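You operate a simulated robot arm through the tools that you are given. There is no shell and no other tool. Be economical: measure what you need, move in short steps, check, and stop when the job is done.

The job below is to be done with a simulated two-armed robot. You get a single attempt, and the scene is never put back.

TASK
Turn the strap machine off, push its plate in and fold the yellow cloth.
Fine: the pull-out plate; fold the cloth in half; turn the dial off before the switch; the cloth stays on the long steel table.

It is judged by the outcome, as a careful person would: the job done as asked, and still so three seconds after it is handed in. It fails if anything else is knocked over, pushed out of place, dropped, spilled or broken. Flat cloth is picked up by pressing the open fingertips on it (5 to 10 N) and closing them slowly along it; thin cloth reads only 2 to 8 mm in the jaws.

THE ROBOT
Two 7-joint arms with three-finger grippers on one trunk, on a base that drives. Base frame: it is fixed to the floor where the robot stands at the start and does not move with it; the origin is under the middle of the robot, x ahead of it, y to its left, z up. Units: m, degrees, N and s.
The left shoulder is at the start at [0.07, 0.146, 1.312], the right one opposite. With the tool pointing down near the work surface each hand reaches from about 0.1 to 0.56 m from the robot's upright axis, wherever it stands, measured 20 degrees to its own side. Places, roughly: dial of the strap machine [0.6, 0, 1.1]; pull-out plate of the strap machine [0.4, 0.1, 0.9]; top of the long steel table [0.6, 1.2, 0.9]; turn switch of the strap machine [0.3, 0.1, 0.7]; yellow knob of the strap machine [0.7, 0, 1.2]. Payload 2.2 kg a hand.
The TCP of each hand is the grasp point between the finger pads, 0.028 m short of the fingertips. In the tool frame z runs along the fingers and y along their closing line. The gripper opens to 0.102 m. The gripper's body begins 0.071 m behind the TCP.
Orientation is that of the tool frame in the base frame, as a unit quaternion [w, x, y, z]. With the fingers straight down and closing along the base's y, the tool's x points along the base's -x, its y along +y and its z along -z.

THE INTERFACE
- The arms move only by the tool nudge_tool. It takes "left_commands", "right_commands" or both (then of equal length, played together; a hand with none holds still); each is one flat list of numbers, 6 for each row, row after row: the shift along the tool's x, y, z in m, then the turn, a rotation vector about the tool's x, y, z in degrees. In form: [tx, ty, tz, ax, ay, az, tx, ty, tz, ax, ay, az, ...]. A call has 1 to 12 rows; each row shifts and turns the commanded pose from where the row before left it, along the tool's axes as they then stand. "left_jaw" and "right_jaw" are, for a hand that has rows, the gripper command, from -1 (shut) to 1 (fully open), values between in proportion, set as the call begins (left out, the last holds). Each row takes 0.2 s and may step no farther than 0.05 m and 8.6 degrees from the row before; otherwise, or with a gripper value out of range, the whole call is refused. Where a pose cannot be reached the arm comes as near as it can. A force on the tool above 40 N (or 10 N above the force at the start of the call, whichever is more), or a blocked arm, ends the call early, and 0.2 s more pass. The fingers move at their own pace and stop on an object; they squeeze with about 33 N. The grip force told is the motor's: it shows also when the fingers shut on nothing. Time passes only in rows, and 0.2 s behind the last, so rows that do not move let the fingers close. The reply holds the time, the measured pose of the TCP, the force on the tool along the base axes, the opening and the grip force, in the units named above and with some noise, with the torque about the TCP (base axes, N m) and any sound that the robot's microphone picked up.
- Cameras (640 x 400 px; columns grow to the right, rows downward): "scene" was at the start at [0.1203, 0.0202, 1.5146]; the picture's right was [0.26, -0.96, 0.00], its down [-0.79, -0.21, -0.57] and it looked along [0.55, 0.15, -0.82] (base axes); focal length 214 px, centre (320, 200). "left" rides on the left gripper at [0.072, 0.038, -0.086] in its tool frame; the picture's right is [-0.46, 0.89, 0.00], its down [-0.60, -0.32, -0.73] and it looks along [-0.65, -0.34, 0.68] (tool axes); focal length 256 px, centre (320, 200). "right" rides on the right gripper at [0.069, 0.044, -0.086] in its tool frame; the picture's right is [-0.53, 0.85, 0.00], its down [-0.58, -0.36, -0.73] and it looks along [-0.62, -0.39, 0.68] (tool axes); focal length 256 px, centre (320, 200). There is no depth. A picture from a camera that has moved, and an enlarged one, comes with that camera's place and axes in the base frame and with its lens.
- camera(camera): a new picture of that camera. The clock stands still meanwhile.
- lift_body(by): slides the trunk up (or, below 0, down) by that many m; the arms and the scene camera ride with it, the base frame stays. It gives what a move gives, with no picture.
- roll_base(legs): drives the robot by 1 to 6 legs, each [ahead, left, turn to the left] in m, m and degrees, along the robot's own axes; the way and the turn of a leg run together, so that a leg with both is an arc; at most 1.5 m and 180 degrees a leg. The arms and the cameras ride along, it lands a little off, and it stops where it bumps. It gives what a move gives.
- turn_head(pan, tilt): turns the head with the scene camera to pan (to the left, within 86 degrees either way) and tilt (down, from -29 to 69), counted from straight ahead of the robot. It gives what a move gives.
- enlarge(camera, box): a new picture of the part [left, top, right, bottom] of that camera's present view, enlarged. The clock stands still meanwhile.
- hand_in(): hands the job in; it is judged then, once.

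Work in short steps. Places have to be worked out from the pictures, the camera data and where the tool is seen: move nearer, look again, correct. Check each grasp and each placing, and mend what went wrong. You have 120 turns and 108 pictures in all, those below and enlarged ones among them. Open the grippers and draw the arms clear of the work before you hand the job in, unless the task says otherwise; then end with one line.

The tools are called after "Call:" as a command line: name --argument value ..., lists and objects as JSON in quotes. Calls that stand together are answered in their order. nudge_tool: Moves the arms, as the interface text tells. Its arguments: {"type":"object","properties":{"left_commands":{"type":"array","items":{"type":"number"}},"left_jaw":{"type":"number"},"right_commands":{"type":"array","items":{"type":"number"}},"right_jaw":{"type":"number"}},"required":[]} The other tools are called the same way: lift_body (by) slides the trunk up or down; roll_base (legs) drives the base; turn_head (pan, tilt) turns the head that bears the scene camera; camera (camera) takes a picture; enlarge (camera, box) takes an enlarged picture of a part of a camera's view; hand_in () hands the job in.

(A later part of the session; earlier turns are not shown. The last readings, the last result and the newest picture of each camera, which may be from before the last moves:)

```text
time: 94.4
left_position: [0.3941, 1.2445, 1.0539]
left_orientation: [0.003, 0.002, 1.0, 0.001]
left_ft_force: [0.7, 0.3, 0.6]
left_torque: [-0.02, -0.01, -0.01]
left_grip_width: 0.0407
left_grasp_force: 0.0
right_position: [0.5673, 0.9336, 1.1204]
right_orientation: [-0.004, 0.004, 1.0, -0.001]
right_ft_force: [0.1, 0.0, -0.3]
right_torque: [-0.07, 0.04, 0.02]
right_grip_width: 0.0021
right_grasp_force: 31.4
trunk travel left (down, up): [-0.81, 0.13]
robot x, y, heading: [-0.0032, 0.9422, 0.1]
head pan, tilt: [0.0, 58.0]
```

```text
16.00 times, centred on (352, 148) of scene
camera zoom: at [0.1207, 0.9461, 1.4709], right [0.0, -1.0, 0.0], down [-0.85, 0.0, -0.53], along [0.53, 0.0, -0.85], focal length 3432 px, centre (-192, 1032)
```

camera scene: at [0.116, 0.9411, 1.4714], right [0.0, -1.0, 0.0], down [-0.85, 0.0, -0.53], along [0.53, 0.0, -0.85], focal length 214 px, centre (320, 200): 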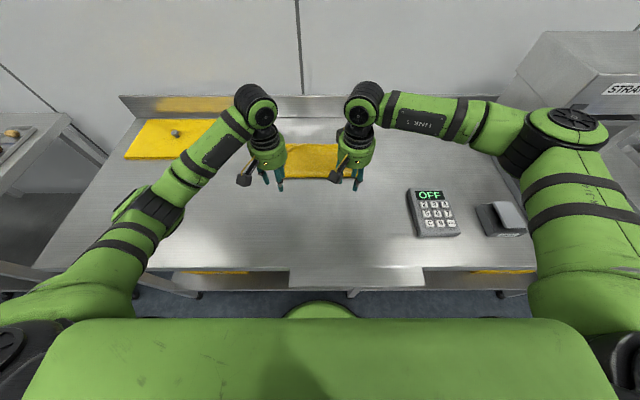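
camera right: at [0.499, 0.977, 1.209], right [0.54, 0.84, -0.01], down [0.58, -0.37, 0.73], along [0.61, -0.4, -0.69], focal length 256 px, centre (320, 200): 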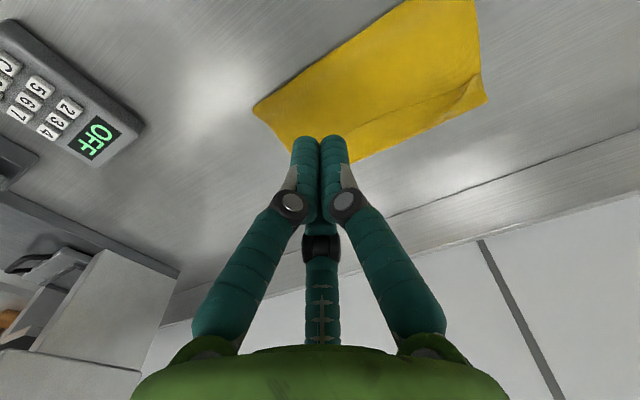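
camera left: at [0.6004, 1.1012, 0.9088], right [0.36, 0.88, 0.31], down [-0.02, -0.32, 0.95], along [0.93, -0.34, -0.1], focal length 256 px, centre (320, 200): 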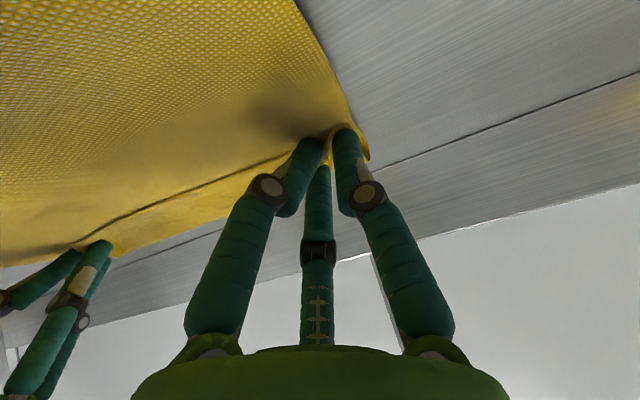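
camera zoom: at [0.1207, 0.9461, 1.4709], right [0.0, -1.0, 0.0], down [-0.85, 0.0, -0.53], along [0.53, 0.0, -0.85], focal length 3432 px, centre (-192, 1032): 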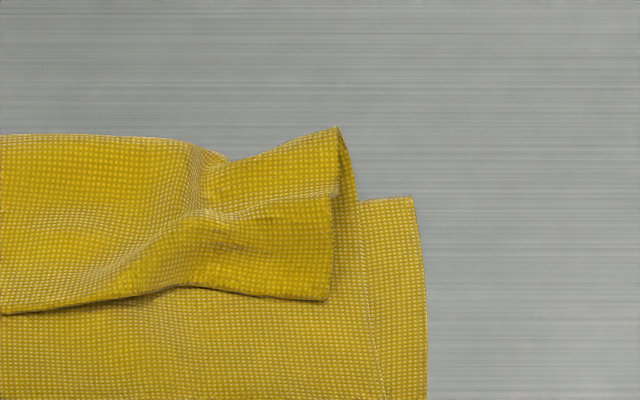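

Now it is clear: the hem strip (~5 cm) lies doubled back on top, hem at x≈0.711. I will regrip the hem, unfold it back and re-lay it on a lower path. First tilt both hands 40° and position them in y.

Call:
nudge_tool --left_commands '[0, -0.037, 0, 0, -8, 0, 0, -0.037, 0, 0, -8, 0, 0, -0.037, 0, 0, -8, 0, 0, -0.037, 0, 0, -8, 0, 0, -0.036, 0, 0, -8, 0]' --right_commands '[0, -0.0178, 0, 0, -8, 0, 0, -0.0178, 0, 0, -8, 0, 0, -0.0178, 0, 0, -8, 0, 0, -0.0178, 0, 0, -8, 0, 0, -0.0178, 0, 0, -8, 0]' --left_jaw -0.2 --right_jaw -0.2

Call:
nudge_tool --left_commands '[-0.0201, 0, 0.04, 0, 0, 0, -0.0201, 0, 0.04, 0, 0, 0, -0.0201, 0, 0.04, 0, 0, 0, -0.0201, 0, 0.04, 0, 0, 0, -0.0201, 0, 0.04, 0, 0, 0, -0.0201, 0, 0.04, 0, 0, 0, -0.0201, 0, 0.04, 0, 0, 0]' --right_commands '[0.0068, 0, 0.0439, 0, 0, 0, 0.0068, 0, 0.0439, 0, 0, 0, 0.0068, 0, 0.0439, 0, 0, 0, 0.0068, 0, 0.0439, 0, 0, 0, 0.0068, 0, 0.0439, 0, 0, 0, 0, 0, 0, 0, 0, 0, 0, 0, 0, 0, 0, 0]'

Call:
camera --camera "left"

Call:
camera --camera "right"

```text
time: 95.6
left_position: [0.4104, 1.0471, 1.0518]
left_orientation: [0.345, 0.002, 0.939, 0.002]
left_ft_force: [0.1, -0.8, 0.2]
left_torque: [0.01, 0.03, 0.0]
left_grip_width: 0.0405
left_grasp_force: 0.0
left hand out of reach, approached as far as the arm can: row 4, 5
right_position: [0.5631, 0.8366, 1.1234]
right_orientation: [0.339, 0.004, 0.941, 0.0]
right_ft_force: [0.6, -0.2, -0.1]
right_torque: [0.02, -0.01, 0.03]
right_grip_width: 0.0408
right_grasp_force: 0.1
trunk travel left (down, up): [-0.81, 0.13]
robot x, y, heading: [0.0024, 0.9427, 0.1]
head pan, tilt: [0.0, 58.0]
```

```text
time: 97.2
left_position: [0.7027, 1.0476, 0.9283]
left_orientation: [0.345, 0.004, 0.939, 0.002]
left_ft_force: [-0.4, 0.2, -0.5]
left_torque: [0.03, 0.01, -0.02]
left_grip_width: 0.0407
left_grasp_force: 0.1
right_position: [0.6791, 0.8385, 0.9295]
right_orientation: [0.337, 0.004, 0.942, 0.0]
right_ft_force: [0.2, 0.0, -1.0]
right_torque: [0.03, 0.03, 0.0]
right_grip_width: 0.041
right_grasp_force: 0.0
trunk travel left (down, up): [-0.81, 0.13]
robot x, y, heading: [-0.0015, 0.9391, 0.1]
head pan, tilt: [0.0, 58.0]
```

```text
19 pictures are left
camera left: at [0.593, 1.0873, 0.9497], right [0.36, 0.88, 0.31], down [-0.01, -0.32, 0.95], along [0.93, -0.35, -0.1], focal length 256 px, centre (320, 200)
```

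left: 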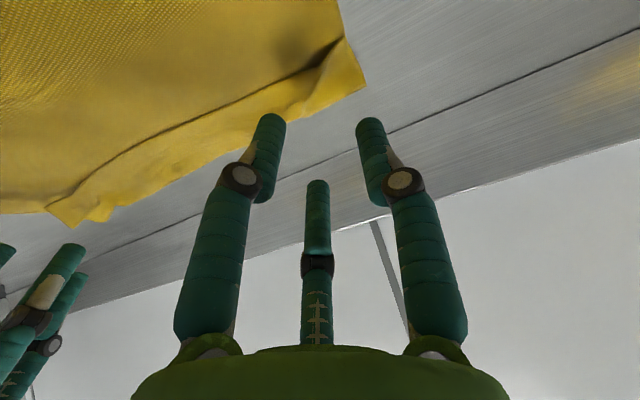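

```text
18 pictures are left
camera right: at [0.5719, 0.8827, 0.9538], right [0.42, 0.84, 0.34], down [-0.02, -0.37, 0.93], along [0.91, -0.4, -0.14], focal length 256 px, centre (320, 200)
```

right: 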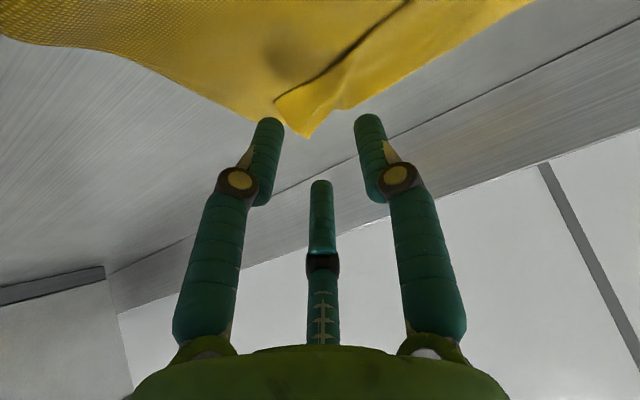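

I bring both tips to the hem (tip x≈0.72) and close to the cloth.

Call:
nudge_tool --left_commands '[0.0115, 0.006, 0.0138, 0, 0, 0, 0.0115, 0.006, 0.0138, 0, 0, 0]' --right_commands '[0.0028, 0.005, 0.0212, 0, 0, 0, 0.0028, 0.005, 0.0212, 0, 0, 0]'

Call:
nudge_tool --left_commands '[0.0019, 0, 0.0023, 0, 0, 0]' --right_commands '[0.0019, 0, 0.0023, 0, 0, 0]'

Call:
camera --camera "right"

```text
time: 97.8
left_position: [0.6998, 1.0601, 0.8964]
left_orientation: [0.347, 0.003, 0.938, 0.0]
left_ft_force: [0.4, -0.5, 3.2]
left_torque: [-0.06, -0.05, -0.01]
left_grip_width: 0.0415
left_grasp_force: 0.1
right_position: [0.6999, 0.8495, 0.8964]
right_orientation: [0.339, 0.004, 0.941, -0.001]
right_ft_force: [-0.6, -0.7, 3.8]
right_torque: [-0.03, -0.02, -0.02]
right_grip_width: 0.0418
right_grasp_force: 0.1
trunk travel left (down, up): [-0.81, 0.13]
robot x, y, heading: [-0.0001, 0.9398, -0.1]
head pan, tilt: [0.0, 58.0]
```

```text
time: 98.2
left_position: [0.7012, 1.0623, 0.8898]
left_orientation: [0.345, 0.004, 0.939, 0.0]
left_ft_force: [1.3, 0.3, 2.6]
left_torque: [-0.05, 0.01, 0.0]
left_grip_width: 0.0419
left_grasp_force: 0.1
right_position: [0.6997, 0.8491, 0.8901]
right_orientation: [0.339, 0.004, 0.941, -0.001]
right_ft_force: [-0.6, 0.0, 0.5]
right_torque: [-0.01, 0.04, -0.02]
right_grip_width: 0.0403
right_grasp_force: 6.9
trunk travel left (down, up): [-0.81, 0.13]
robot x, y, heading: [0.0029, 0.9412, -0.0]
head pan, tilt: [0.0, 58.0]
```

```text
17 pictures are left
camera right: at [0.5927, 0.8939, 0.9157], right [0.42, 0.84, 0.34], down [-0.02, -0.36, 0.93], along [0.91, -0.4, -0.13], focal length 256 px, centre (320, 200)
```

right: 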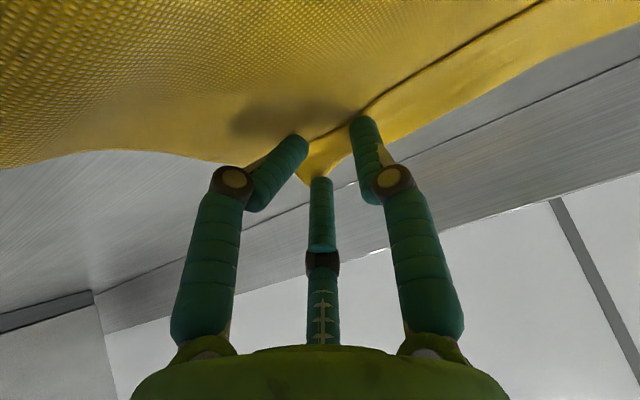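

Light contact on both. I close slowly here, so mostly the top flap gets pinched.

Call:
nudge_tool --left_commands '[0.0006, 0, 0.0008, 0, 0, 0]' --right_commands '[0.001, 0, 0.0012, 0, 0, 0]' --left_jaw -0.5 --right_jaw -0.5

Call:
nudge_tool --left_commands '[0, 0, 0, 0, 0, 0]' --right_commands '[0, 0, 0, 0, 0, 0]' --left_jaw -0.75 --right_jaw -0.75

Call:
nudge_tool --left_commands '[0, 0, 0, 0, 0, 0, 0, 0, 0, 0, 0, 0]' --right_commands '[0, 0, 0, 0, 0, 0, 0, 0, 0, 0, 0, 0]' --left_jaw -1 --right_jaw -1

```text
time: 98.6
left_position: [0.7013, 1.0621, 0.8897]
left_orientation: [0.346, 0.004, 0.938, 0.001]
left_ft_force: [0.3, -0.2, 3.7]
left_torque: [0.0, 0.03, -0.01]
left_grip_width: 0.0255
left_grasp_force: 0.0
right_position: [0.6996, 0.8487, 0.8898]
right_orientation: [0.338, 0.004, 0.941, -0.001]
right_ft_force: [0.0, -0.5, 5.0]
right_torque: [0.01, -0.3, 0.03]
right_grip_width: 0.0221
right_grasp_force: 0.0
trunk travel left (down, up): [-0.81, 0.13]
robot x, y, heading: [-0.002, 0.9433, -0.2]
head pan, tilt: [0.0, 58.0]
```

```text
time: 99.0
left_position: [0.7014, 1.062, 0.8903]
left_orientation: [0.345, 0.003, 0.939, 0.002]
left_ft_force: [-0.3, 1.5, 1.9]
left_torque: [-0.01, -0.09, 0.01]
left_grip_width: 0.012
left_grasp_force: 0.1
right_position: [0.7, 0.8485, 0.8897]
right_orientation: [0.338, 0.004, 0.941, -0.001]
right_ft_force: [0.0, -0.5, 2.3]
right_torque: [0.02, -0.06, 0.0]
right_grip_width: 0.0132
right_grasp_force: 0.1
trunk travel left (down, up): [-0.81, 0.13]
robot x, y, heading: [-0.0013, 0.9398, -0.0]
head pan, tilt: [0.0, 58.0]
```

```text
time: 99.6
left_position: [0.7011, 1.0614, 0.8896]
left_orientation: [0.344, 0.003, 0.939, 0.001]
left_ft_force: [-0.5, 0.0, 0.1]
left_torque: [0.01, -0.02, -0.07]
left_grip_width: 0.008
left_grasp_force: 33.3
right_position: [0.7008, 0.8493, 0.8908]
right_orientation: [0.339, 0.004, 0.941, -0.001]
right_ft_force: [1.1, 0.5, 1.2]
right_torque: [0.02, -0.02, 0.03]
right_grip_width: 0.002
right_grasp_force: 31.1
trunk travel left (down, up): [-0.81, 0.13]
robot x, y, heading: [0.0025, 0.9424, 0.0]
head pan, tilt: [0.0, 58.0]
```

Left reads 8 mm (maybe more than one layer), right 2 mm (empty). I look.

Call:
camera --camera "left"

Call:
camera --camera "right"

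```text
16 pictures are left
camera left: at [0.5913, 1.1013, 0.9108], right [0.36, 0.88, 0.3], down [-0.01, -0.32, 0.95], along [0.93, -0.34, -0.1], focal length 256 px, centre (320, 200)
```

left: 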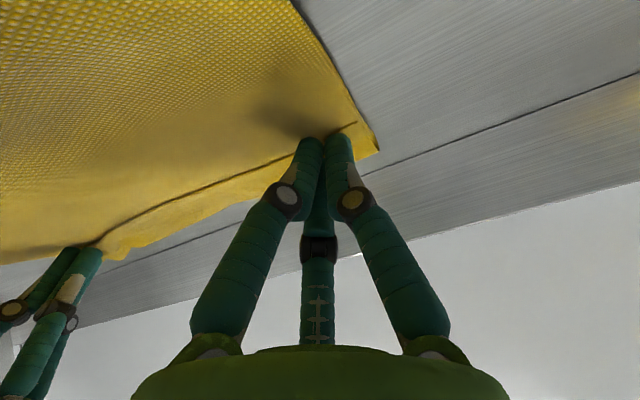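

```text
15 pictures are left
camera right: at [0.5934, 0.8934, 0.9141], right [0.42, 0.84, 0.34], down [-0.02, -0.36, 0.93], along [0.91, -0.4, -0.13], focal length 256 px, centre (320, 200)
```

right: 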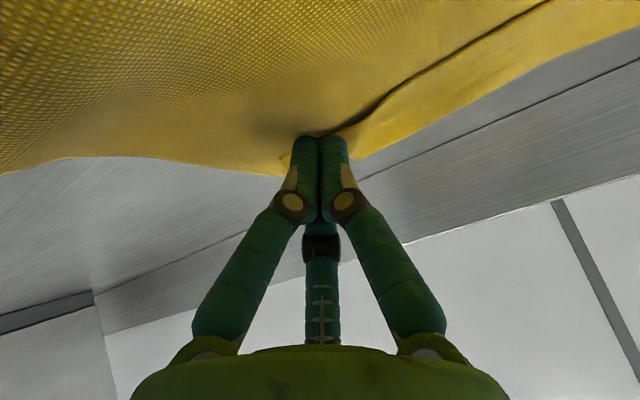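

Right hand regrip: lift slightly, open, press harder 8 mm further in, then close slowly.

Call:
nudge_tool --right_commands '[-0.005, 0, -0.006, 0, 0, 0, -0.0046, 0, 0.0039, 0, 0, 0, 0, 0, 0, 0, 0, 0, 0.0055, 0, 0.0066, 0, 0, 0]' --right_jaw -0.2

Call:
nudge_tool --right_commands '[0.0016, 0, 0.002, 0, 0, 0]'

```text
time: 100.6
left_position: [0.7008, 1.0622, 0.8895]
left_orientation: [0.344, 0.003, 0.939, 0.001]
left_ft_force: [-0.7, -0.4, -0.1]
left_torque: [0.01, 0.02, -0.01]
left_grip_width: 0.0075
left_grasp_force: 33.0
right_position: [0.7065, 0.8468, 0.8891]
right_orientation: [0.338, 0.004, 0.941, -0.002]
right_ft_force: [0.2, 0.0, 0.1]
right_torque: [-0.01, 0.06, -0.01]
right_grip_width: 0.0404
right_grasp_force: 7.0
trunk travel left (down, up): [-0.81, 0.13]
robot x, y, heading: [0.0012, 0.9382, -0.1]
head pan, tilt: [0.0, 58.0]
```

```text
time: 101.0
left_position: [0.6998, 1.0627, 0.8901]
left_orientation: [0.345, 0.002, 0.938, 0.002]
left_ft_force: [-1.0, 0.1, -0.3]
left_torque: [0.0, 0.01, 0.0]
left_grip_width: 0.0074
left_grasp_force: 33.0
right_position: [0.7077, 0.8489, 0.887]
right_orientation: [0.339, 0.004, 0.941, -0.001]
right_ft_force: [0.4, 0.9, 4.0]
right_torque: [0.0, -0.03, 0.03]
right_grip_width: 0.0429
right_grasp_force: 0.1
trunk travel left (down, up): [-0.81, 0.13]
robot x, y, heading: [-0.0025, 0.9441, -0.3]
head pan, tilt: [0.0, 58.0]
```

Call:
nudge_tool --right_commands '[0.0007, 0, 0.0009, 0, 0, 0]'

Call:
nudge_tool --right_commands '[0, 0, 0, 0, 0, 0]' --right_jaw -0.4

Call:
nudge_tool --right_commands '[0, 0, 0, 0, 0, 0]' --right_jaw -0.6

Call:
nudge_tool --right_commands '[0, 0, 0, 0, 0, 0]' --right_jaw -0.8

Call:
nudge_tool --right_commands '[0, 0, 0, 0, 0, 0, 0, 0, 0, 0, 0, 0]' --right_jaw -1

Call:
camera --camera "right"

```text
time: 101.4
left_position: [0.7003, 1.0606, 0.8902]
left_orientation: [0.345, 0.003, 0.938, 0.001]
left_ft_force: [0.3, 0.0, 0.1]
left_torque: [0.02, 0.01, 0.03]
left_grip_width: 0.0071
left_grasp_force: 33.2
right_position: [0.7066, 0.8484, 0.8863]
right_orientation: [0.339, 0.005, 0.941, -0.002]
right_ft_force: [1.5, 0.6, 7.0]
right_torque: [0.01, 0.05, -0.03]
right_grip_width: 0.0393
right_grasp_force: 0.0
trunk travel left (down, up): [-0.81, 0.13]
robot x, y, heading: [0.0043, 0.94, -0.1]
head pan, tilt: [0.0, 58.0]
```

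```text
time: 101.8
left_position: [0.7012, 1.0625, 0.8912]
left_orientation: [0.345, 0.002, 0.939, 0.001]
left_ft_force: [-0.1, -0.3, 0.1]
left_torque: [0.0, 0.0, -0.01]
left_grip_width: 0.0069
left_grasp_force: 33.2
right_position: [0.7066, 0.8487, 0.8873]
right_orientation: [0.339, 0.004, 0.941, -0.001]
right_ft_force: [1.2, -0.1, 6.5]
right_torque: [0.06, -0.1, -0.02]
right_grip_width: 0.0316
right_grasp_force: 0.0
trunk travel left (down, up): [-0.81, 0.13]
robot x, y, heading: [-0.0011, 0.9389, 0.0]
head pan, tilt: [0.0, 58.0]
```

```text
time: 102.2
left_position: [0.7012, 1.0629, 0.8904]
left_orientation: [0.345, 0.002, 0.939, 0.001]
left_ft_force: [0.4, 0.0, 0.5]
left_torque: [0.01, 0.01, -0.03]
left_grip_width: 0.0068
left_grasp_force: 32.8
right_position: [0.705, 0.8483, 0.8868]
right_orientation: [0.339, 0.003, 0.941, -0.001]
right_ft_force: [-0.3, 0.0, 7.9]
right_torque: [0.06, -0.06, -0.01]
right_grip_width: 0.0217
right_grasp_force: 0.1
trunk travel left (down, up): [-0.81, 0.13]
robot x, y, heading: [0.0012, 0.9396, -0.1]
head pan, tilt: [0.0, 58.0]
```

```text
time: 102.6
left_position: [0.7004, 1.0628, 0.8909]
left_orientation: [0.345, 0.003, 0.939, 0.0]
left_ft_force: [0.4, -0.1, 0.4]
left_torque: [0.0, 0.0, -0.04]
left_grip_width: 0.0065
left_grasp_force: 33.2
right_position: [0.7065, 0.8491, 0.8883]
right_orientation: [0.339, 0.004, 0.941, -0.002]
right_ft_force: [0.4, 0.2, 7.7]
right_torque: [0.0, -0.1, 0.01]
right_grip_width: 0.014
right_grasp_force: 1.0
trunk travel left (down, up): [-0.81, 0.13]
robot x, y, heading: [0.001, 0.9417, -0.1]
head pan, tilt: [0.0, 58.0]
```

```text
time: 103.2
left_position: [0.7001, 1.0636, 0.8917]
left_orientation: [0.345, 0.003, 0.938, 0.0]
left_ft_force: [0.3, -0.4, 1.1]
left_torque: [-0.01, 0.0, 0.03]
left_grip_width: 0.0065
left_grasp_force: 33.0
right_position: [0.7069, 0.8496, 0.8892]
right_orientation: [0.341, 0.004, 0.94, -0.001]
right_ft_force: [2.3, 2.1, 19.2]
right_torque: [-0.04, -0.18, 0.01]
right_grip_width: 0.0038
right_grasp_force: 32.9
trunk travel left (down, up): [-0.81, 0.13]
robot x, y, heading: [0.0002, 0.9384, 0.1]
head pan, tilt: [0.0, 58.0]
```

```text
14 pictures are left
camera right: at [0.5992, 0.894, 0.9129], right [0.42, 0.84, 0.34], down [-0.03, -0.36, 0.93], along [0.91, -0.4, -0.13], focal length 256 px, centre (320, 200)
```

right: 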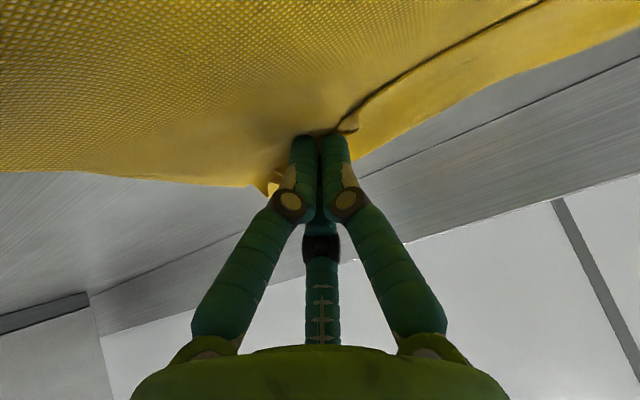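

Right now holds 3.8 mm. I lift both 4 cm to see which layers come along.

Call:
nudge_tool --left_commands '[-0.0125, 0, -0.0155, 0, 0, 0, -0.0125, 0, -0.0155, 0, 0, 0]' --right_commands '[-0.0125, 0, -0.0155, 0, 0, 0, -0.0125, 0, -0.0155, 0, 0, 0]'

Call:
camera --camera "left"

Call:
enlarge --camera "scene" --box '[260, 115, 380, 190]'

```text
time: 103.8
left_position: [0.6995, 1.0624, 0.9314]
left_orientation: [0.345, 0.002, 0.939, 0.001]
left_ft_force: [-0.5, -0.2, 0.1]
left_torque: [-0.01, 0.02, -0.01]
left_grip_width: 0.006
left_grasp_force: 33.2
right_position: [0.7046, 0.8483, 0.924]
right_orientation: [0.337, 0.004, 0.942, -0.001]
right_ft_force: [-0.2, -0.1, -0.5]
right_torque: [0.02, -0.03, 0.0]
right_grip_width: 0.0034
right_grasp_force: 30.5
trunk travel left (down, up): [-0.81, 0.13]
robot x, y, heading: [0.0035, 0.9422, -0.0]
head pan, tilt: [0.0, 58.0]
```

```text
13 pictures are left
camera left: at [0.5898, 1.1004, 0.9515], right [0.36, 0.88, 0.3], down [-0.02, -0.32, 0.95], along [0.93, -0.34, -0.1], focal length 256 px, centre (320, 200)
```

left: 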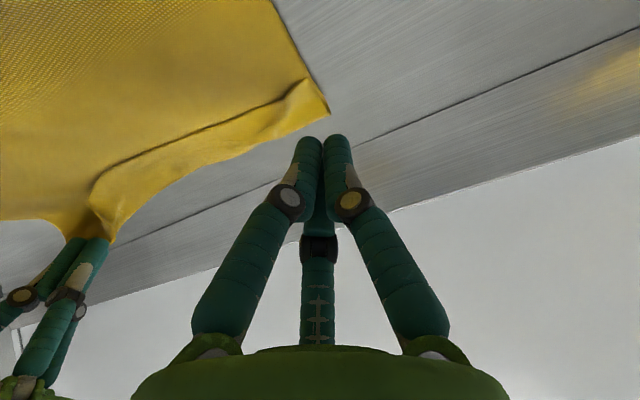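

```text
5.33 times, centred on (320, 152) of scene
camera zoom: at [0.118, 0.9427, 1.471], right [0.0, -1.0, 0.0], down [-0.85, 0.0, -0.53], along [0.53, 0.0, -0.85], focal length 1144 px, centre (320, 453)
```

zoom: 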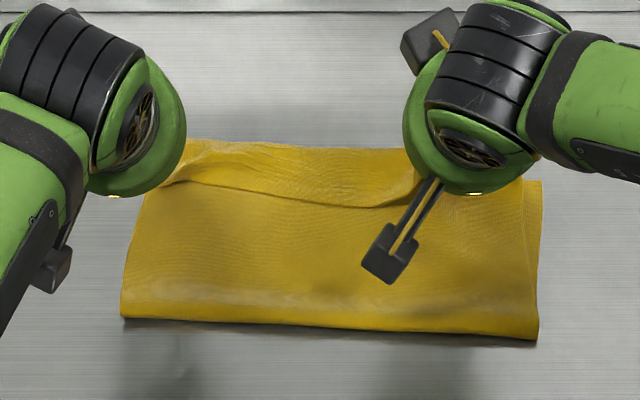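

Only the right hand holds the cloth; the left slipped. I lower again and regrip left with the same recipe (firmer press), 8 mm further from the corner.

Call:
nudge_tool --left_commands '[0, -0.008, 0, 0, 0, 0, 0.0109, 0, 0.0186, 0, 0, 0, 0.0109, 0, 0.0186, 0, 0, 0]' --right_commands '[0, 0, 0, 0, 0, 0, 0.0105, 0, 0.013, 0, 0, 0, 0.0105, 0, 0.012, 0, 0, 0]' --left_jaw -0.2

Call:
nudge_tool --left_commands '[0.0012, 0, 0.0015, 0, 0, 0]'

```text
time: 104.6
left_position: [0.706, 1.0538, 0.889]
left_orientation: [0.345, 0.002, 0.939, 0.002]
left_ft_force: [0.1, -1.3, 4.2]
left_torque: [-0.04, -0.02, -0.03]
left_grip_width: 0.0438
left_grasp_force: 0.0
right_position: [0.7051, 0.8473, 0.8932]
right_orientation: [0.339, 0.004, 0.941, -0.001]
right_ft_force: [0.1, 0.6, 0.7]
right_torque: [0.02, -0.02, 0.01]
right_grip_width: 0.0033
right_grasp_force: 31.1
trunk travel left (down, up): [-0.81, 0.13]
robot x, y, heading: [-0.0004, 0.942, -0.2]
head pan, tilt: [0.0, 58.0]
```

```text
time: 105.0
left_position: [0.7069, 1.0553, 0.887]
left_orientation: [0.347, 0.002, 0.938, 0.002]
left_ft_force: [0.5, 0.2, 2.9]
left_torque: [-0.02, 0.0, -0.03]
left_grip_width: 0.043
left_grasp_force: 0.1
right_position: [0.7049, 0.848, 0.8929]
right_orientation: [0.339, 0.004, 0.941, -0.001]
right_ft_force: [0.4, -0.3, -0.6]
right_torque: [0.0, 0.01, 0.0]
right_grip_width: 0.0041
right_grasp_force: 33.4
trunk travel left (down, up): [-0.81, 0.13]
robot x, y, heading: [0.0002, 0.9459, -0.1]
head pan, tilt: [0.0, 58.0]
```

Call:
nudge_tool --left_commands '[0.0012, 0, 0.0015, 0, 0, 0]'

Call:
nudge_tool --left_commands '[0, 0, 0, 0, 0, 0]' --left_jaw -0.4

Call:
nudge_tool --left_commands '[0, 0, 0, 0, 0, 0]' --left_jaw -0.6

Call:
nudge_tool --left_commands '[0, 0, 0, 0, 0, 0]' --left_jaw -0.8

Call:
nudge_tool --left_commands '[0, 0, 0, 0, 0, 0, 0, 0, 0, 0, 0, 0]' --left_jaw -1

```text
time: 105.4
left_position: [0.7074, 1.0549, 0.885]
left_orientation: [0.346, 0.002, 0.938, 0.002]
left_ft_force: [0.9, 1.0, 6.3]
left_torque: [0.02, 0.03, 0.01]
left_grip_width: 0.0412
left_grasp_force: 0.1
right_position: [0.7052, 0.8492, 0.8928]
right_orientation: [0.339, 0.005, 0.941, -0.002]
right_ft_force: [-1.0, -0.6, 1.1]
right_torque: [-0.01, -0.03, -0.02]
right_grip_width: 0.003
right_grasp_force: 31.4
trunk travel left (down, up): [-0.81, 0.13]
robot x, y, heading: [0.0021, 0.9404, 0.2]
head pan, tilt: [0.0, 58.0]
```

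```text
time: 105.8
left_position: [0.7068, 1.0535, 0.885]
left_orientation: [0.346, 0.003, 0.938, 0.002]
left_ft_force: [-1.9, 4.1, 8.4]
left_torque: [0.54, -0.11, 0.2]
left_grip_width: 0.0308
left_grasp_force: 7.7
right_position: [0.7049, 0.8468, 0.8937]
right_orientation: [0.339, 0.004, 0.941, -0.001]
right_ft_force: [0.8, -0.1, -1.2]
right_torque: [0.02, 0.01, 0.03]
right_grip_width: 0.004
right_grasp_force: 33.2
trunk travel left (down, up): [-0.81, 0.13]
robot x, y, heading: [-0.0039, 0.945, -0.1]
head pan, tilt: [0.0, 58.0]
```

```text
time: 106.2
left_position: [0.707, 1.0546, 0.8845]
left_orientation: [0.346, 0.002, 0.938, 0.002]
left_ft_force: [0.9, 0.3, 6.1]
left_torque: [0.01, -0.08, 0.04]
left_grip_width: 0.0198
left_grasp_force: 0.0
right_position: [0.7045, 0.8488, 0.8925]
right_orientation: [0.338, 0.004, 0.941, -0.002]
right_ft_force: [-0.6, -0.7, 0.9]
right_torque: [0.0, -0.02, 0.01]
right_grip_width: 0.0031
right_grasp_force: 31.7
trunk travel left (down, up): [-0.81, 0.13]
robot x, y, heading: [0.0015, 0.9413, -0.1]
head pan, tilt: [0.0, 58.0]
```

```text
time: 106.6
left_position: [0.7059, 1.054, 0.8842]
left_orientation: [0.346, 0.003, 0.938, 0.001]
left_ft_force: [-2.4, 1.2, 7.5]
left_torque: [0.09, -0.05, 0.08]
left_grip_width: 0.0176
left_grasp_force: 32.5
right_position: [0.7047, 0.8482, 0.8925]
right_orientation: [0.339, 0.003, 0.941, -0.001]
right_ft_force: [-0.1, 0.4, -0.5]
right_torque: [0.02, -0.01, 0.01]
right_grip_width: 0.004
right_grasp_force: 33.6
trunk travel left (down, up): [-0.81, 0.13]
robot x, y, heading: [0.0035, 0.9398, -0.2]
head pan, tilt: [0.0, 58.0]
```

```text
time: 107.2
left_position: [0.7061, 1.0532, 0.8832]
left_orientation: [0.346, 0.003, 0.938, 0.001]
left_ft_force: [-2.9, 0.9, 7.9]
left_torque: [0.1, -0.02, 0.01]
left_grip_width: 0.0175
left_grasp_force: 32.6
right_position: [0.7041, 0.8484, 0.8926]
right_orientation: [0.339, 0.004, 0.941, -0.001]
right_ft_force: [0.8, 0.5, -0.1]
right_torque: [0.0, 0.0, 0.02]
right_grip_width: 0.0034
right_grasp_force: 32.7
trunk travel left (down, up): [-0.81, 0.13]
robot x, y, heading: [-0.0007, 0.9407, 0.1]
head pan, tilt: [0.0, 58.0]
```

17 mm means the left pinched several layers. I open, ease up about 1.5 mm and close again.

Call:
nudge_tool --left_commands '[0, 0, 0, 0, 0, 0, -0.0045, 0, -0.0055, 0, 0, 0]' --left_jaw -0.2

Call:
nudge_tool --left_commands '[0.0032, 0, 0.004, 0, 0, 0, 0, 0, 0, 0, 0, 0]'

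Call:
camera --camera "left"

```text
time: 107.8
left_position: [0.7076, 1.0549, 0.8884]
left_orientation: [0.344, 0.002, 0.939, 0.002]
left_ft_force: [0.1, 0.8, 0.7]
left_torque: [0.0, -0.01, 0.02]
left_grip_width: 0.0453
left_grasp_force: 0.1
right_position: [0.7061, 0.8489, 0.892]
right_orientation: [0.338, 0.003, 0.941, -0.001]
right_ft_force: [-0.1, 0.2, -0.4]
right_torque: [-0.01, 0.0, 0.02]
right_grip_width: 0.0034
right_grasp_force: 32.3
trunk travel left (down, up): [-0.81, 0.13]
robot x, y, heading: [0.0015, 0.94, -0.1]
head pan, tilt: [0.0, 58.0]
```

```text
time: 108.4
left_position: [0.7068, 1.0539, 0.8854]
left_orientation: [0.346, 0.002, 0.938, 0.001]
left_ft_force: [-0.7, -0.2, 1.9]
left_torque: [-0.03, 0.02, 0.02]
left_grip_width: 0.0465
left_grasp_force: 0.0
right_position: [0.7062, 0.8478, 0.8936]
right_orientation: [0.338, 0.003, 0.941, -0.001]
right_ft_force: [-0.4, 0.8, 0.5]
right_torque: [-0.02, -0.01, 0.01]
right_grip_width: 0.0035
right_grasp_force: 32.0
trunk travel left (down, up): [-0.81, 0.13]
robot x, y, heading: [0.0006, 0.9375, -0.4]
head pan, tilt: [0.0, 58.0]
```

```text
11 pictures are left
camera left: at [0.5978, 1.0928, 0.907], right [0.36, 0.88, 0.3], down [-0.02, -0.32, 0.95], along [0.93, -0.34, -0.1], focal length 256 px, centre (320, 200)
```

left: 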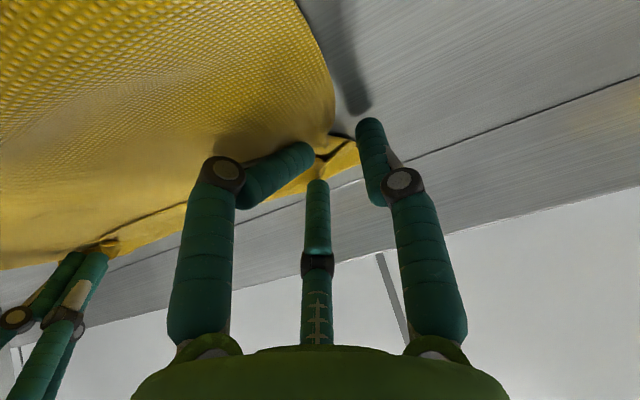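

The cloth's left side bunched inward, so the outer finger is off it. I lift, shift 22 mm inward and press again.

Call:
nudge_tool --left_commands '[-0.0064, 0, -0.0077, 0, 0, 0, 0, -0.022, 0, 0, 0, 0, 0.0064, 0, 0.0077, 0, 0, 0, 0, 0, 0, 0, 0, 0]'

Call:
nudge_tool --left_commands '[0.0006, 0, 0.0007, 0, 0, 0]'

```text
time: 109.4
left_position: [0.7087, 1.0328, 0.8863]
left_orientation: [0.344, 0.002, 0.939, 0.001]
left_ft_force: [-1.5, -0.4, 3.1]
left_torque: [0.09, -0.08, -0.01]
left_grip_width: 0.0413
left_grasp_force: 7.5
right_position: [0.7069, 0.849, 0.8936]
right_orientation: [0.338, 0.005, 0.941, -0.002]
right_ft_force: [0.2, 1.0, 0.3]
right_torque: [-0.01, -0.02, 0.01]
right_grip_width: 0.0034
right_grasp_force: 31.9
trunk travel left (down, up): [-0.81, 0.13]
robot x, y, heading: [0.0007, 0.9414, -0.0]
head pan, tilt: [0.0, 58.0]
```

```text
time: 109.8
left_position: [0.7082, 1.0327, 0.8859]
left_orientation: [0.346, 0.002, 0.938, 0.002]
left_ft_force: [-0.2, 0.6, 3.6]
left_torque: [0.13, -0.12, 0.02]
left_grip_width: 0.0418
left_grasp_force: 6.7
right_position: [0.7055, 0.8476, 0.8921]
right_orientation: [0.338, 0.004, 0.941, -0.001]
right_ft_force: [0.2, 0.2, 0.8]
right_torque: [-0.03, 0.01, 0.01]
right_grip_width: 0.0032
right_grasp_force: 32.2
trunk travel left (down, up): [-0.81, 0.13]
robot x, y, heading: [0.0006, 0.9413, 0.1]
head pan, tilt: [0.0, 58.0]
```

Call:
nudge_tool --left_commands '[0.0005, 0, 0.0006, 0, 0, 0]' --left_jaw -0.45

Call:
nudge_tool --left_commands '[0, 0, 0, 0, 0, 0]' --left_jaw -0.7

Call:
nudge_tool --left_commands '[0, 0, 0, 0, 0, 0, 0, 0, 0, 0, 0, 0]' --left_jaw -1

Call:
camera --camera "left"

```text
time: 110.2
left_position: [0.7084, 1.0311, 0.8857]
left_orientation: [0.347, 0.004, 0.938, 0.001]
left_ft_force: [0.4, -0.6, 7.2]
left_torque: [0.06, -0.12, 0.03]
left_grip_width: 0.0291
left_grasp_force: 0.1
right_position: [0.7041, 0.8494, 0.8924]
right_orientation: [0.338, 0.004, 0.941, -0.002]
right_ft_force: [-0.3, 0.0, -0.7]
right_torque: [-0.02, -0.02, 0.03]
right_grip_width: 0.0035
right_grasp_force: 32.1
trunk travel left (down, up): [-0.81, 0.13]
robot x, y, heading: [-0.0005, 0.938, -0.3]
head pan, tilt: [0.0, 58.0]
```

```text
time: 110.6
left_position: [0.7073, 1.0336, 0.8844]
left_orientation: [0.347, 0.002, 0.938, 0.001]
left_ft_force: [-0.8, 0.0, 7.7]
left_torque: [0.12, -0.09, 0.0]
left_grip_width: 0.0188
left_grasp_force: 33.1
right_position: [0.7046, 0.8489, 0.8919]
right_orientation: [0.339, 0.004, 0.941, -0.002]
right_ft_force: [1.0, -0.3, 0.3]
right_torque: [-0.01, 0.0, 0.04]
right_grip_width: 0.0035
right_grasp_force: 33.3
trunk travel left (down, up): [-0.81, 0.13]
robot x, y, heading: [-0.001, 0.9438, -0.3]
head pan, tilt: [0.0, 58.0]
```

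```text
time: 111.2
left_position: [0.708, 1.032, 0.885]
left_orientation: [0.346, 0.003, 0.938, 0.001]
left_ft_force: [0.6, 0.2, 8.8]
left_torque: [0.06, -0.13, 0.0]
left_grip_width: 0.0184
left_grasp_force: 33.2
right_position: [0.705, 0.8477, 0.8943]
right_orientation: [0.338, 0.004, 0.941, -0.002]
right_ft_force: [-0.6, 0.2, 0.3]
right_torque: [-0.04, 0.0, -0.02]
right_grip_width: 0.0034
right_grasp_force: 32.6
trunk travel left (down, up): [-0.81, 0.13]
robot x, y, heading: [-0.0002, 0.9387, -0.2]
head pan, tilt: [0.0, 58.0]
```

```text
10 pictures are left
camera left: at [0.5976, 1.0709, 0.906], right [0.36, 0.88, 0.31], down [-0.02, -0.32, 0.95], along [0.93, -0.34, -0.1], focal length 256 px, centre (320, 200)
```

left: 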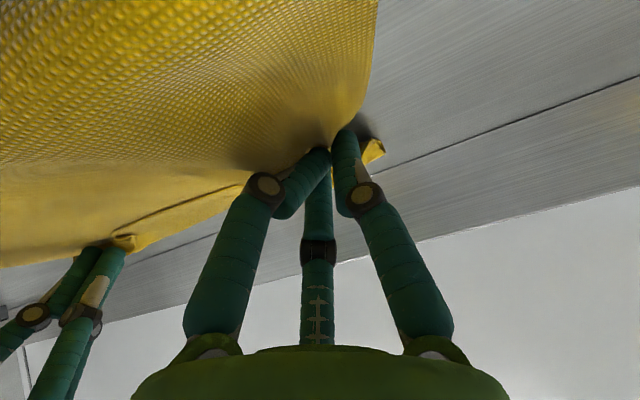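

The left keeps gathering all layers. I release it, lift it clear, and instead use the right hand, which holds the hem, to unfold the cloth back so it can be redone cleanly.

Call:
nudge_tool --left_commands '[0, 0, 0, 0, 0, 0, -0.01, 0, -0.012, 0, 0, 0, -0.019, 0, -0.023, 0, 0, 0, -0.019, 0.02, -0.03, 0, 0, 0, 0, 0.04, -0.03, 0, 8, 0, 0, 0.04, -0.03, 0, 8, 0, 0.03, 0.03, -0.02, 0, 8, 0, 0.03, 0.03, -0.02, 0, 8, 0]' --left_jaw 0.1 --right_commands '[0, 0, 0, 0, 0, 0, 0, 0, 0, 0, 0, 0, 0, 0, 0, 0, 0, 0, -0.016, 0, -0.019, 0, 0, 0, -0.016, 0, -0.019, 0, 0, 0, 0, 0, -0.04, 0, 8, 0, 0.02, 0, -0.03, 0, 8, 0, 0.03, 0, -0.02, 0, 8, 0]'

```text
time: 113.0
left_position: [0.5955, 1.192, 1.0291]
left_orientation: [0.073, 0.003, 0.997, 0.001]
left_ft_force: [-0.6, -0.4, -0.7]
left_torque: [-0.01, 0.0, -0.01]
left_grip_width: 0.0561
left_grasp_force: 0.1
right_position: [0.611, 0.8489, 0.9945]
right_orientation: [0.134, 0.004, 0.991, -0.002]
right_ft_force: [-0.5, 0.7, -0.1]
right_torque: [-0.07, -0.04, -0.03]
right_grip_width: 0.0032
right_grasp_force: 32.7
trunk travel left (down, up): [-0.81, 0.13]
robot x, y, heading: [0.0003, 0.9416, -0.2]
head pan, tilt: [0.0, 58.0]
```

I carry the hem back toward the near side, descending, and look.

Call:
nudge_tool --right_commands '[0.035, 0, -0.03, 0, 7.7, 0, 0.04, 0, -0.01, 0, 7.7, 0, 0.045, 0, 0.01, 0, 0, 0, 0.045, 0, 0.02, 0, 0, 0, 0.04, 0, 0.03, 0, 0, 0, 0.02, 0, 0.04, 0, 0, 0]' --left_commands '[0.03, 0.02, -0.02, 0, 8, 0, 0.03, 0.02, 0, 0, 0, 0, 0.03, 0.02, 0, 0, 0, 0, 0.02, 0, 0, 0, 0, 0, 0, 0, 0, 0, 0, 0, 0, 0, 0, 0, 0, 0]'

Call:
camera --camera "scene"

```text
time: 114.4
left_position: [0.4844, 1.2523, 1.0455]
left_orientation: [0.003, 0.003, 1.0, 0.002]
left_ft_force: [-0.1, 0.6, 0.3]
left_torque: [-0.02, 0.0, -0.02]
left_grip_width: 0.0562
left_grasp_force: 0.1
right_position: [0.3799, 0.8498, 0.9173]
right_orientation: [0.0, 0.004, 1.0, 0.001]
right_ft_force: [-0.8, 0.3, 0.4]
right_torque: [0.01, -0.02, 0.03]
right_grip_width: 0.0031
right_grasp_force: 32.4
trunk travel left (down, up): [-0.81, 0.13]
robot x, y, heading: [-0.0003, 0.9404, 0.1]
head pan, tilt: [0.0, 58.0]
```

```text
9 pictures are left
camera scene: at [0.1202, 0.9421, 1.4711], right [0.0, -1.0, 0.0], down [-0.85, 0.0, -0.53], along [0.53, 0.0, -0.85], focal length 214 px, centre (320, 200)
```

scene: 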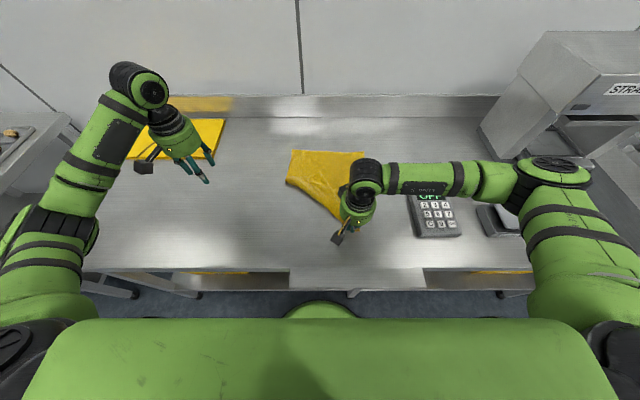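

The right corner unfolded but the left hem corner is still lying over. I pull the right hand sideways (to −y) to peel the left corner back, then raise it.

Call:
nudge_tool --right_commands '[-0.01, -0.035, -0.02, 0, 0, 0, 0, -0.04, -0.01, 0, 0, 0, 0, -0.04, 0, 0, 0, 0, 0, 0, 0, 0, 0, 0, -0.01, 0.01, -0.04, 0, 0, 0, -0.01, 0.02, -0.04, 0, 0, 0, -0.01, 0.02, -0.04, 0, 0, 0, 0, 0, 0, 0, 0, 0, 0, 0, 0, 0, 0, 0]'

Call:
camera --camera "scene"

```text
time: 116.4
left_position: [0.4848, 1.2513, 1.0457]
left_orientation: [0.003, 0.003, 1.0, 0.001]
left_ft_force: [-0.6, -0.1, -0.3]
left_torque: [0.03, -0.01, 0.03]
left_grip_width: 0.0561
left_grasp_force: 0.0
right_position: [0.4188, 0.7852, 1.0676]
right_orientation: [0.001, 0.004, 1.0, 0.0]
right_ft_force: [0.5, -0.5, 0.2]
right_torque: [0.01, 0.03, 0.01]
right_grip_width: 0.0033
right_grasp_force: 32.6
trunk travel left (down, up): [-0.81, 0.13]
robot x, y, heading: [-0.0021, 0.9392, -0.0]
head pan, tilt: [0.0, 58.0]
```

```text
8 pictures are left
camera scene: at [0.1199, 0.9422, 1.471], right [0.0, -1.0, 0.0], down [-0.85, 0.0, -0.53], along [0.53, 0.0, -0.85], focal length 214 px, centre (320, 200)
```

scene: 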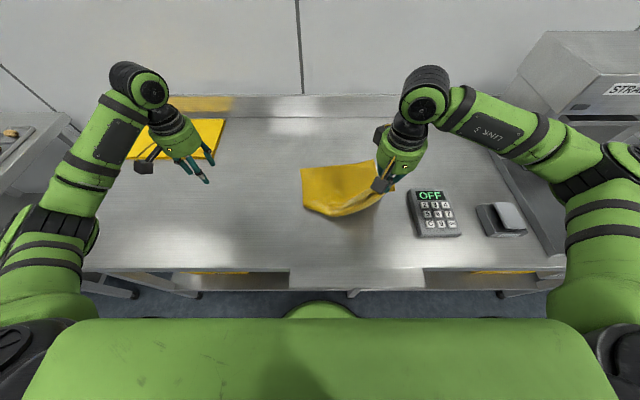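

Call:
enlarge --camera "scene" --box '[285, 145, 405, 225]'

```text
5.00 times, centred on (345, 185) of scene
camera zoom: at [0.1199, 0.9422, 1.471], right [0.0, -1.0, 0.0], down [-0.85, 0.0, -0.53], along [0.53, 0.0, -0.85], focal length 1072 px, centre (195, 275)
```

zoom: 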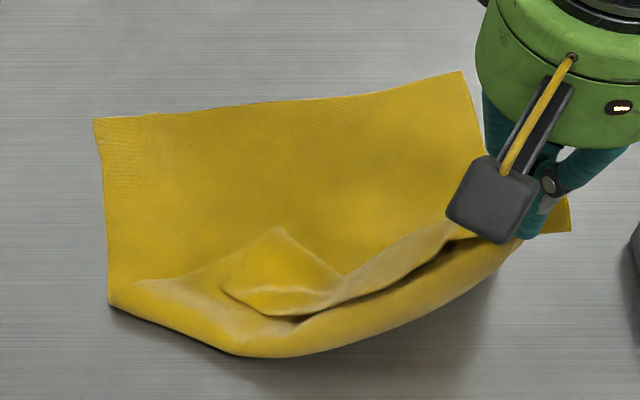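

The left hem corner still lies on top at about (0.53, 0.885). I raise the right hand so the hem lifts free, then bring it toward the near side so the corner drops onto bare table.

Call:
nudge_tool --right_commands '[-0.02, 0, -0.04, 0, 0, 0, -0.02, 0, -0.04, 0, 0, 0, -0.02, 0, -0.04, 0, 0, 0, 0, 0, 0, 0, 0, 0, 0.03, 0, -0.01, 0, 0, 0, 0.04, 0, 0.01, 0, 0, 0, 0.04, 0, 0.03, 0, 0, 0, 0.02, -0.02, 0.04, 0, 0, 0, 0, -0.02, 0.045, 0, 0, 0, 0, -0.02, 0.045, 0, 0, 0]'

Call:
enlarge --camera "scene" --box '[260, 135, 440, 260]'

```text
time: 118.6
left_position: [0.4843, 1.2513, 1.0457]
left_orientation: [0.003, 0.003, 1.0, 0.002]
left_ft_force: [0.6, 0.3, 0.6]
left_torque: [0.01, 0.03, -0.02]
left_grip_width: 0.056
left_grasp_force: 0.1
right_position: [0.349, 0.7254, 1.0274]
right_orientation: [0.002, 0.004, 1.0, 0.001]
right_ft_force: [-0.1, 0.2, 0.6]
right_torque: [0.02, -0.03, -0.02]
right_grip_width: 0.0033
right_grasp_force: 32.6
trunk travel left (down, up): [-0.81, 0.13]
robot x, y, heading: [-0.0019, 0.9457, -0.1]
head pan, tilt: [0.0, 58.0]
```

```text
3.20 times, centred on (350, 198) of scene
camera zoom: at [0.1197, 0.9413, 1.4711], right [0.0, -1.0, 0.0], down [-0.85, 0.0, -0.53], along [0.53, 0.0, -0.85], focal length 686 px, centre (224, 208)
```

zoom: 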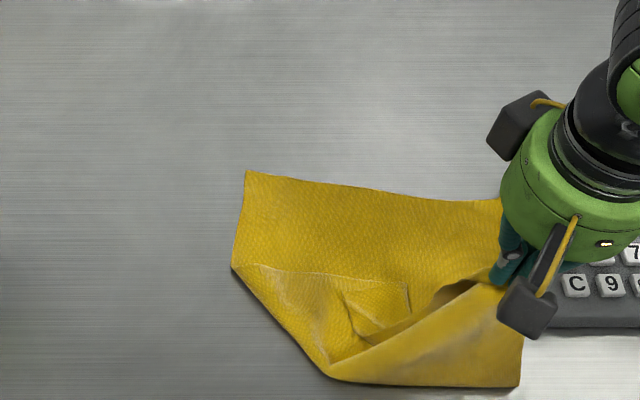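

The corner is still folded under itself. Gravity is the simplest cure: I lift the cloth entirely by the held corner so that it hangs free, then I will lay it out again.

Call:
lift_body --by 0.12

Call:
nudge_tool --right_commands '[-0.005, 0.015, -0.042, 0, 0, 0, -0.005, 0.02, -0.042, 0, 0, 0, -0.005, 0.03, -0.038, 0, 0, 0, -0.005, 0.035, -0.033, 0, 0, 0, -0.005, 0.035, -0.033, 0, 0, 0, -0.005, 0.035, -0.033, 0, 0, 0, 0, 0.035, 0, 0, 0, 0]'

```text
time: 120.1
left_position: [0.4862, 1.2523, 1.164]
left_orientation: [0.003, 0.003, 1.0, 0.002]
left_ft_force: [-0.4, 0.7, -0.4]
left_torque: [-0.02, -0.01, 0.03]
left_grip_width: 0.0561
left_grasp_force: 0.0
right_position: [0.3484, 0.7257, 1.1474]
right_orientation: [0.001, 0.004, 1.0, 0.0]
right_ft_force: [-0.4, 1.0, 0.4]
right_torque: [-0.03, -0.01, 0.05]
right_grip_width: 0.0033
right_grasp_force: 32.8
trunk travel left (down, up): [-0.93, 0.01]
robot x, y, heading: [0.0016, 0.9446, -0.1]
head pan, tilt: [0.0, 58.0]
```

```text
time: 121.7
left_position: [0.4848, 1.2552, 1.1637]
left_orientation: [0.003, 0.003, 1.0, 0.001]
left_ft_force: [-0.6, -0.2, -0.9]
left_torque: [0.01, -0.02, 0.0]
left_grip_width: 0.0561
left_grasp_force: 0.0
right_position: [0.3795, 0.9342, 1.3685]
right_orientation: [0.001, 0.004, 1.0, -0.001]
right_ft_force: [-0.2, 0.3, -0.7]
right_torque: [-0.04, -0.01, 0.0]
right_grip_width: 0.0034
right_grasp_force: 32.7
trunk travel left (down, up): [-0.93, 0.01]
robot x, y, heading: [0.0023, 0.9444, 0.0]
head pan, tilt: [0.0, 58.0]
```

It hangs free now. I shift the base left 0.1 m, and reach forward with a tilt so the bottom corner can touch down at the far left.

Call:
roll_base --legs '[[0, 0.1, 0]]'

Call:
nudge_tool --right_commands '[-0.045, 0, 0, 0, -8, 0, -0.0446, 0, 0.0063, 0, -8, 0, -0.0433, 0, 0.0124, 0, -8, 0, -0.041, 0, 0.0183, 0, -8, 0, -0.038, 0.01, 0.0238, 0, -8, 0, 0, 0, 0, 0, 0, 0, 0, 0, 0, 0, 0, 0]'

Call:
camera --camera "scene"

```text
time: 122.8
left_position: [0.4856, 1.3447, 1.167]
left_orientation: [0.004, 0.003, 1.0, 0.005]
left_ft_force: [0.3, -0.8, 0.2]
left_torque: [0.07, 0.04, -0.02]
left_grip_width: 0.0562
left_grasp_force: 0.0
right_position: [0.3804, 1.0236, 1.3682]
right_orientation: [0.002, 0.005, 1.0, 0.003]
right_ft_force: [0.9, -0.6, -0.2]
right_torque: [0.05, -0.06, 0.03]
right_grip_width: 0.0033
right_grasp_force: 32.5
trunk travel left (down, up): [-0.93, 0.01]
robot x, y, heading: [0.0002, 1.0434, -0.1]
head pan, tilt: [0.0, 58.0]
```

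```text
time: 124.4
left_position: [0.4859, 1.3503, 1.1663]
left_orientation: [0.003, 0.004, 1.0, 0.002]
left_ft_force: [0.2, 0.0, -0.5]
left_torque: [0.01, 0.0, 0.03]
left_grip_width: 0.0561
left_grasp_force: 0.0
right_position: [0.6046, 1.0387, 1.3692]
right_orientation: [0.343, 0.005, 0.939, -0.002]
right_ft_force: [-0.2, 0.2, -0.6]
right_torque: [0.01, 0.05, -0.02]
right_grip_width: 0.0037
right_grasp_force: 32.6
trunk travel left (down, up): [-0.93, 0.01]
robot x, y, heading: [0.0012, 1.04, -0.3]
head pan, tilt: [0.0, 58.0]
```

```text
5 pictures are left
camera scene: at [0.1196, 1.0421, 1.5911], right [0.0, -1.0, 0.0], down [-0.85, 0.0, -0.53], along [0.53, 0.0, -0.85], focal length 214 px, centre (320, 200)
```

scene: 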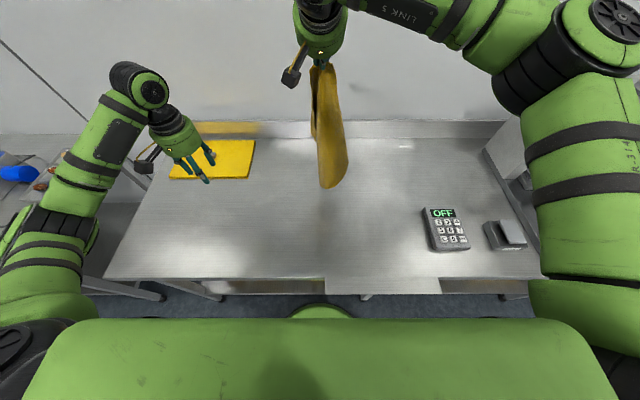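

The cloth hangs cleanly from the corner. I lay it down by lowering while moving back toward the near right.

Call:
nudge_tool --right_commands '[0.0397, -0.0185, 0.0143, 0, 8, 0, 0.0373, -0.0185, 0.0197, 0, 8, 0, 0.0342, -0.0185, 0.0247, 0, 8, 0, 0.0304, -0.0185, 0.0292, 0, 8, 0, 0.0261, -0.0185, 0.0332, 0, 8, 0, 0.0212, -0.0185, 0.0365, 0, 0, 0, 0.0212, -0.0185, 0.0365, 0, 0, 0, 0.0212, -0.0185, 0.0365, 0, 0, 0, 0.0212, -0.0185, 0.0365, 0, 0, 0, 0.0212, -0.0185, 0.0365, 0, 0, 0, 0.0212, -0.0185, 0.0365, 0, 0, 0, 0.0212, -0.0185, 0.0365, 0, 0, 0]'

Call:
camera --camera "scene"

```text
time: 127.0
left_position: [0.4848, 1.3491, 1.1654]
left_orientation: [0.004, 0.004, 1.0, 0.001]
left_ft_force: [-0.9, -0.1, 0.5]
left_torque: [0.01, 0.01, 0.0]
left_grip_width: 0.056
left_grasp_force: 0.2
right_position: [0.3482, 0.817, 0.9289]
right_orientation: [0.002, 0.006, 1.0, 0.001]
right_ft_force: [0.8, -0.8, 0.2]
right_torque: [-0.02, -0.03, -0.01]
right_grip_width: 0.0035
right_grasp_force: 32.5
trunk travel left (down, up): [-0.93, 0.01]
robot x, y, heading: [-0.0011, 1.0425, -0.5]
head pan, tilt: [0.0, 58.0]
```

```text
4 pictures are left
camera scene: at [0.1192, 1.0407, 1.5912], right [0.0, -1.0, 0.0], down [-0.85, 0.0, -0.53], along [0.53, 0.0, -0.85], focal length 214 px, centre (320, 200)
```

scene: 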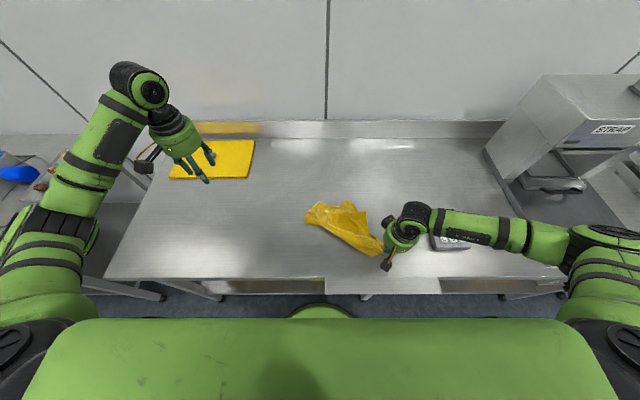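

The cloth landed as a narrow drape; I zoom in to find the free hem corner.

Call:
enlarge --camera "scene" --box '[290, 185, 410, 265]'

```text
5.00 times, centred on (350, 225) of scene
camera zoom: at [0.1192, 1.0407, 1.5912], right [0.0, -1.0, 0.0], down [-0.85, 0.0, -0.53], along [0.53, 0.0, -0.85], focal length 1072 px, centre (170, 75)
```

zoom: 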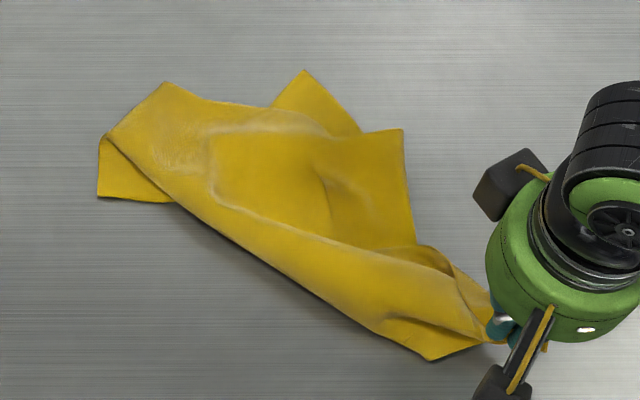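

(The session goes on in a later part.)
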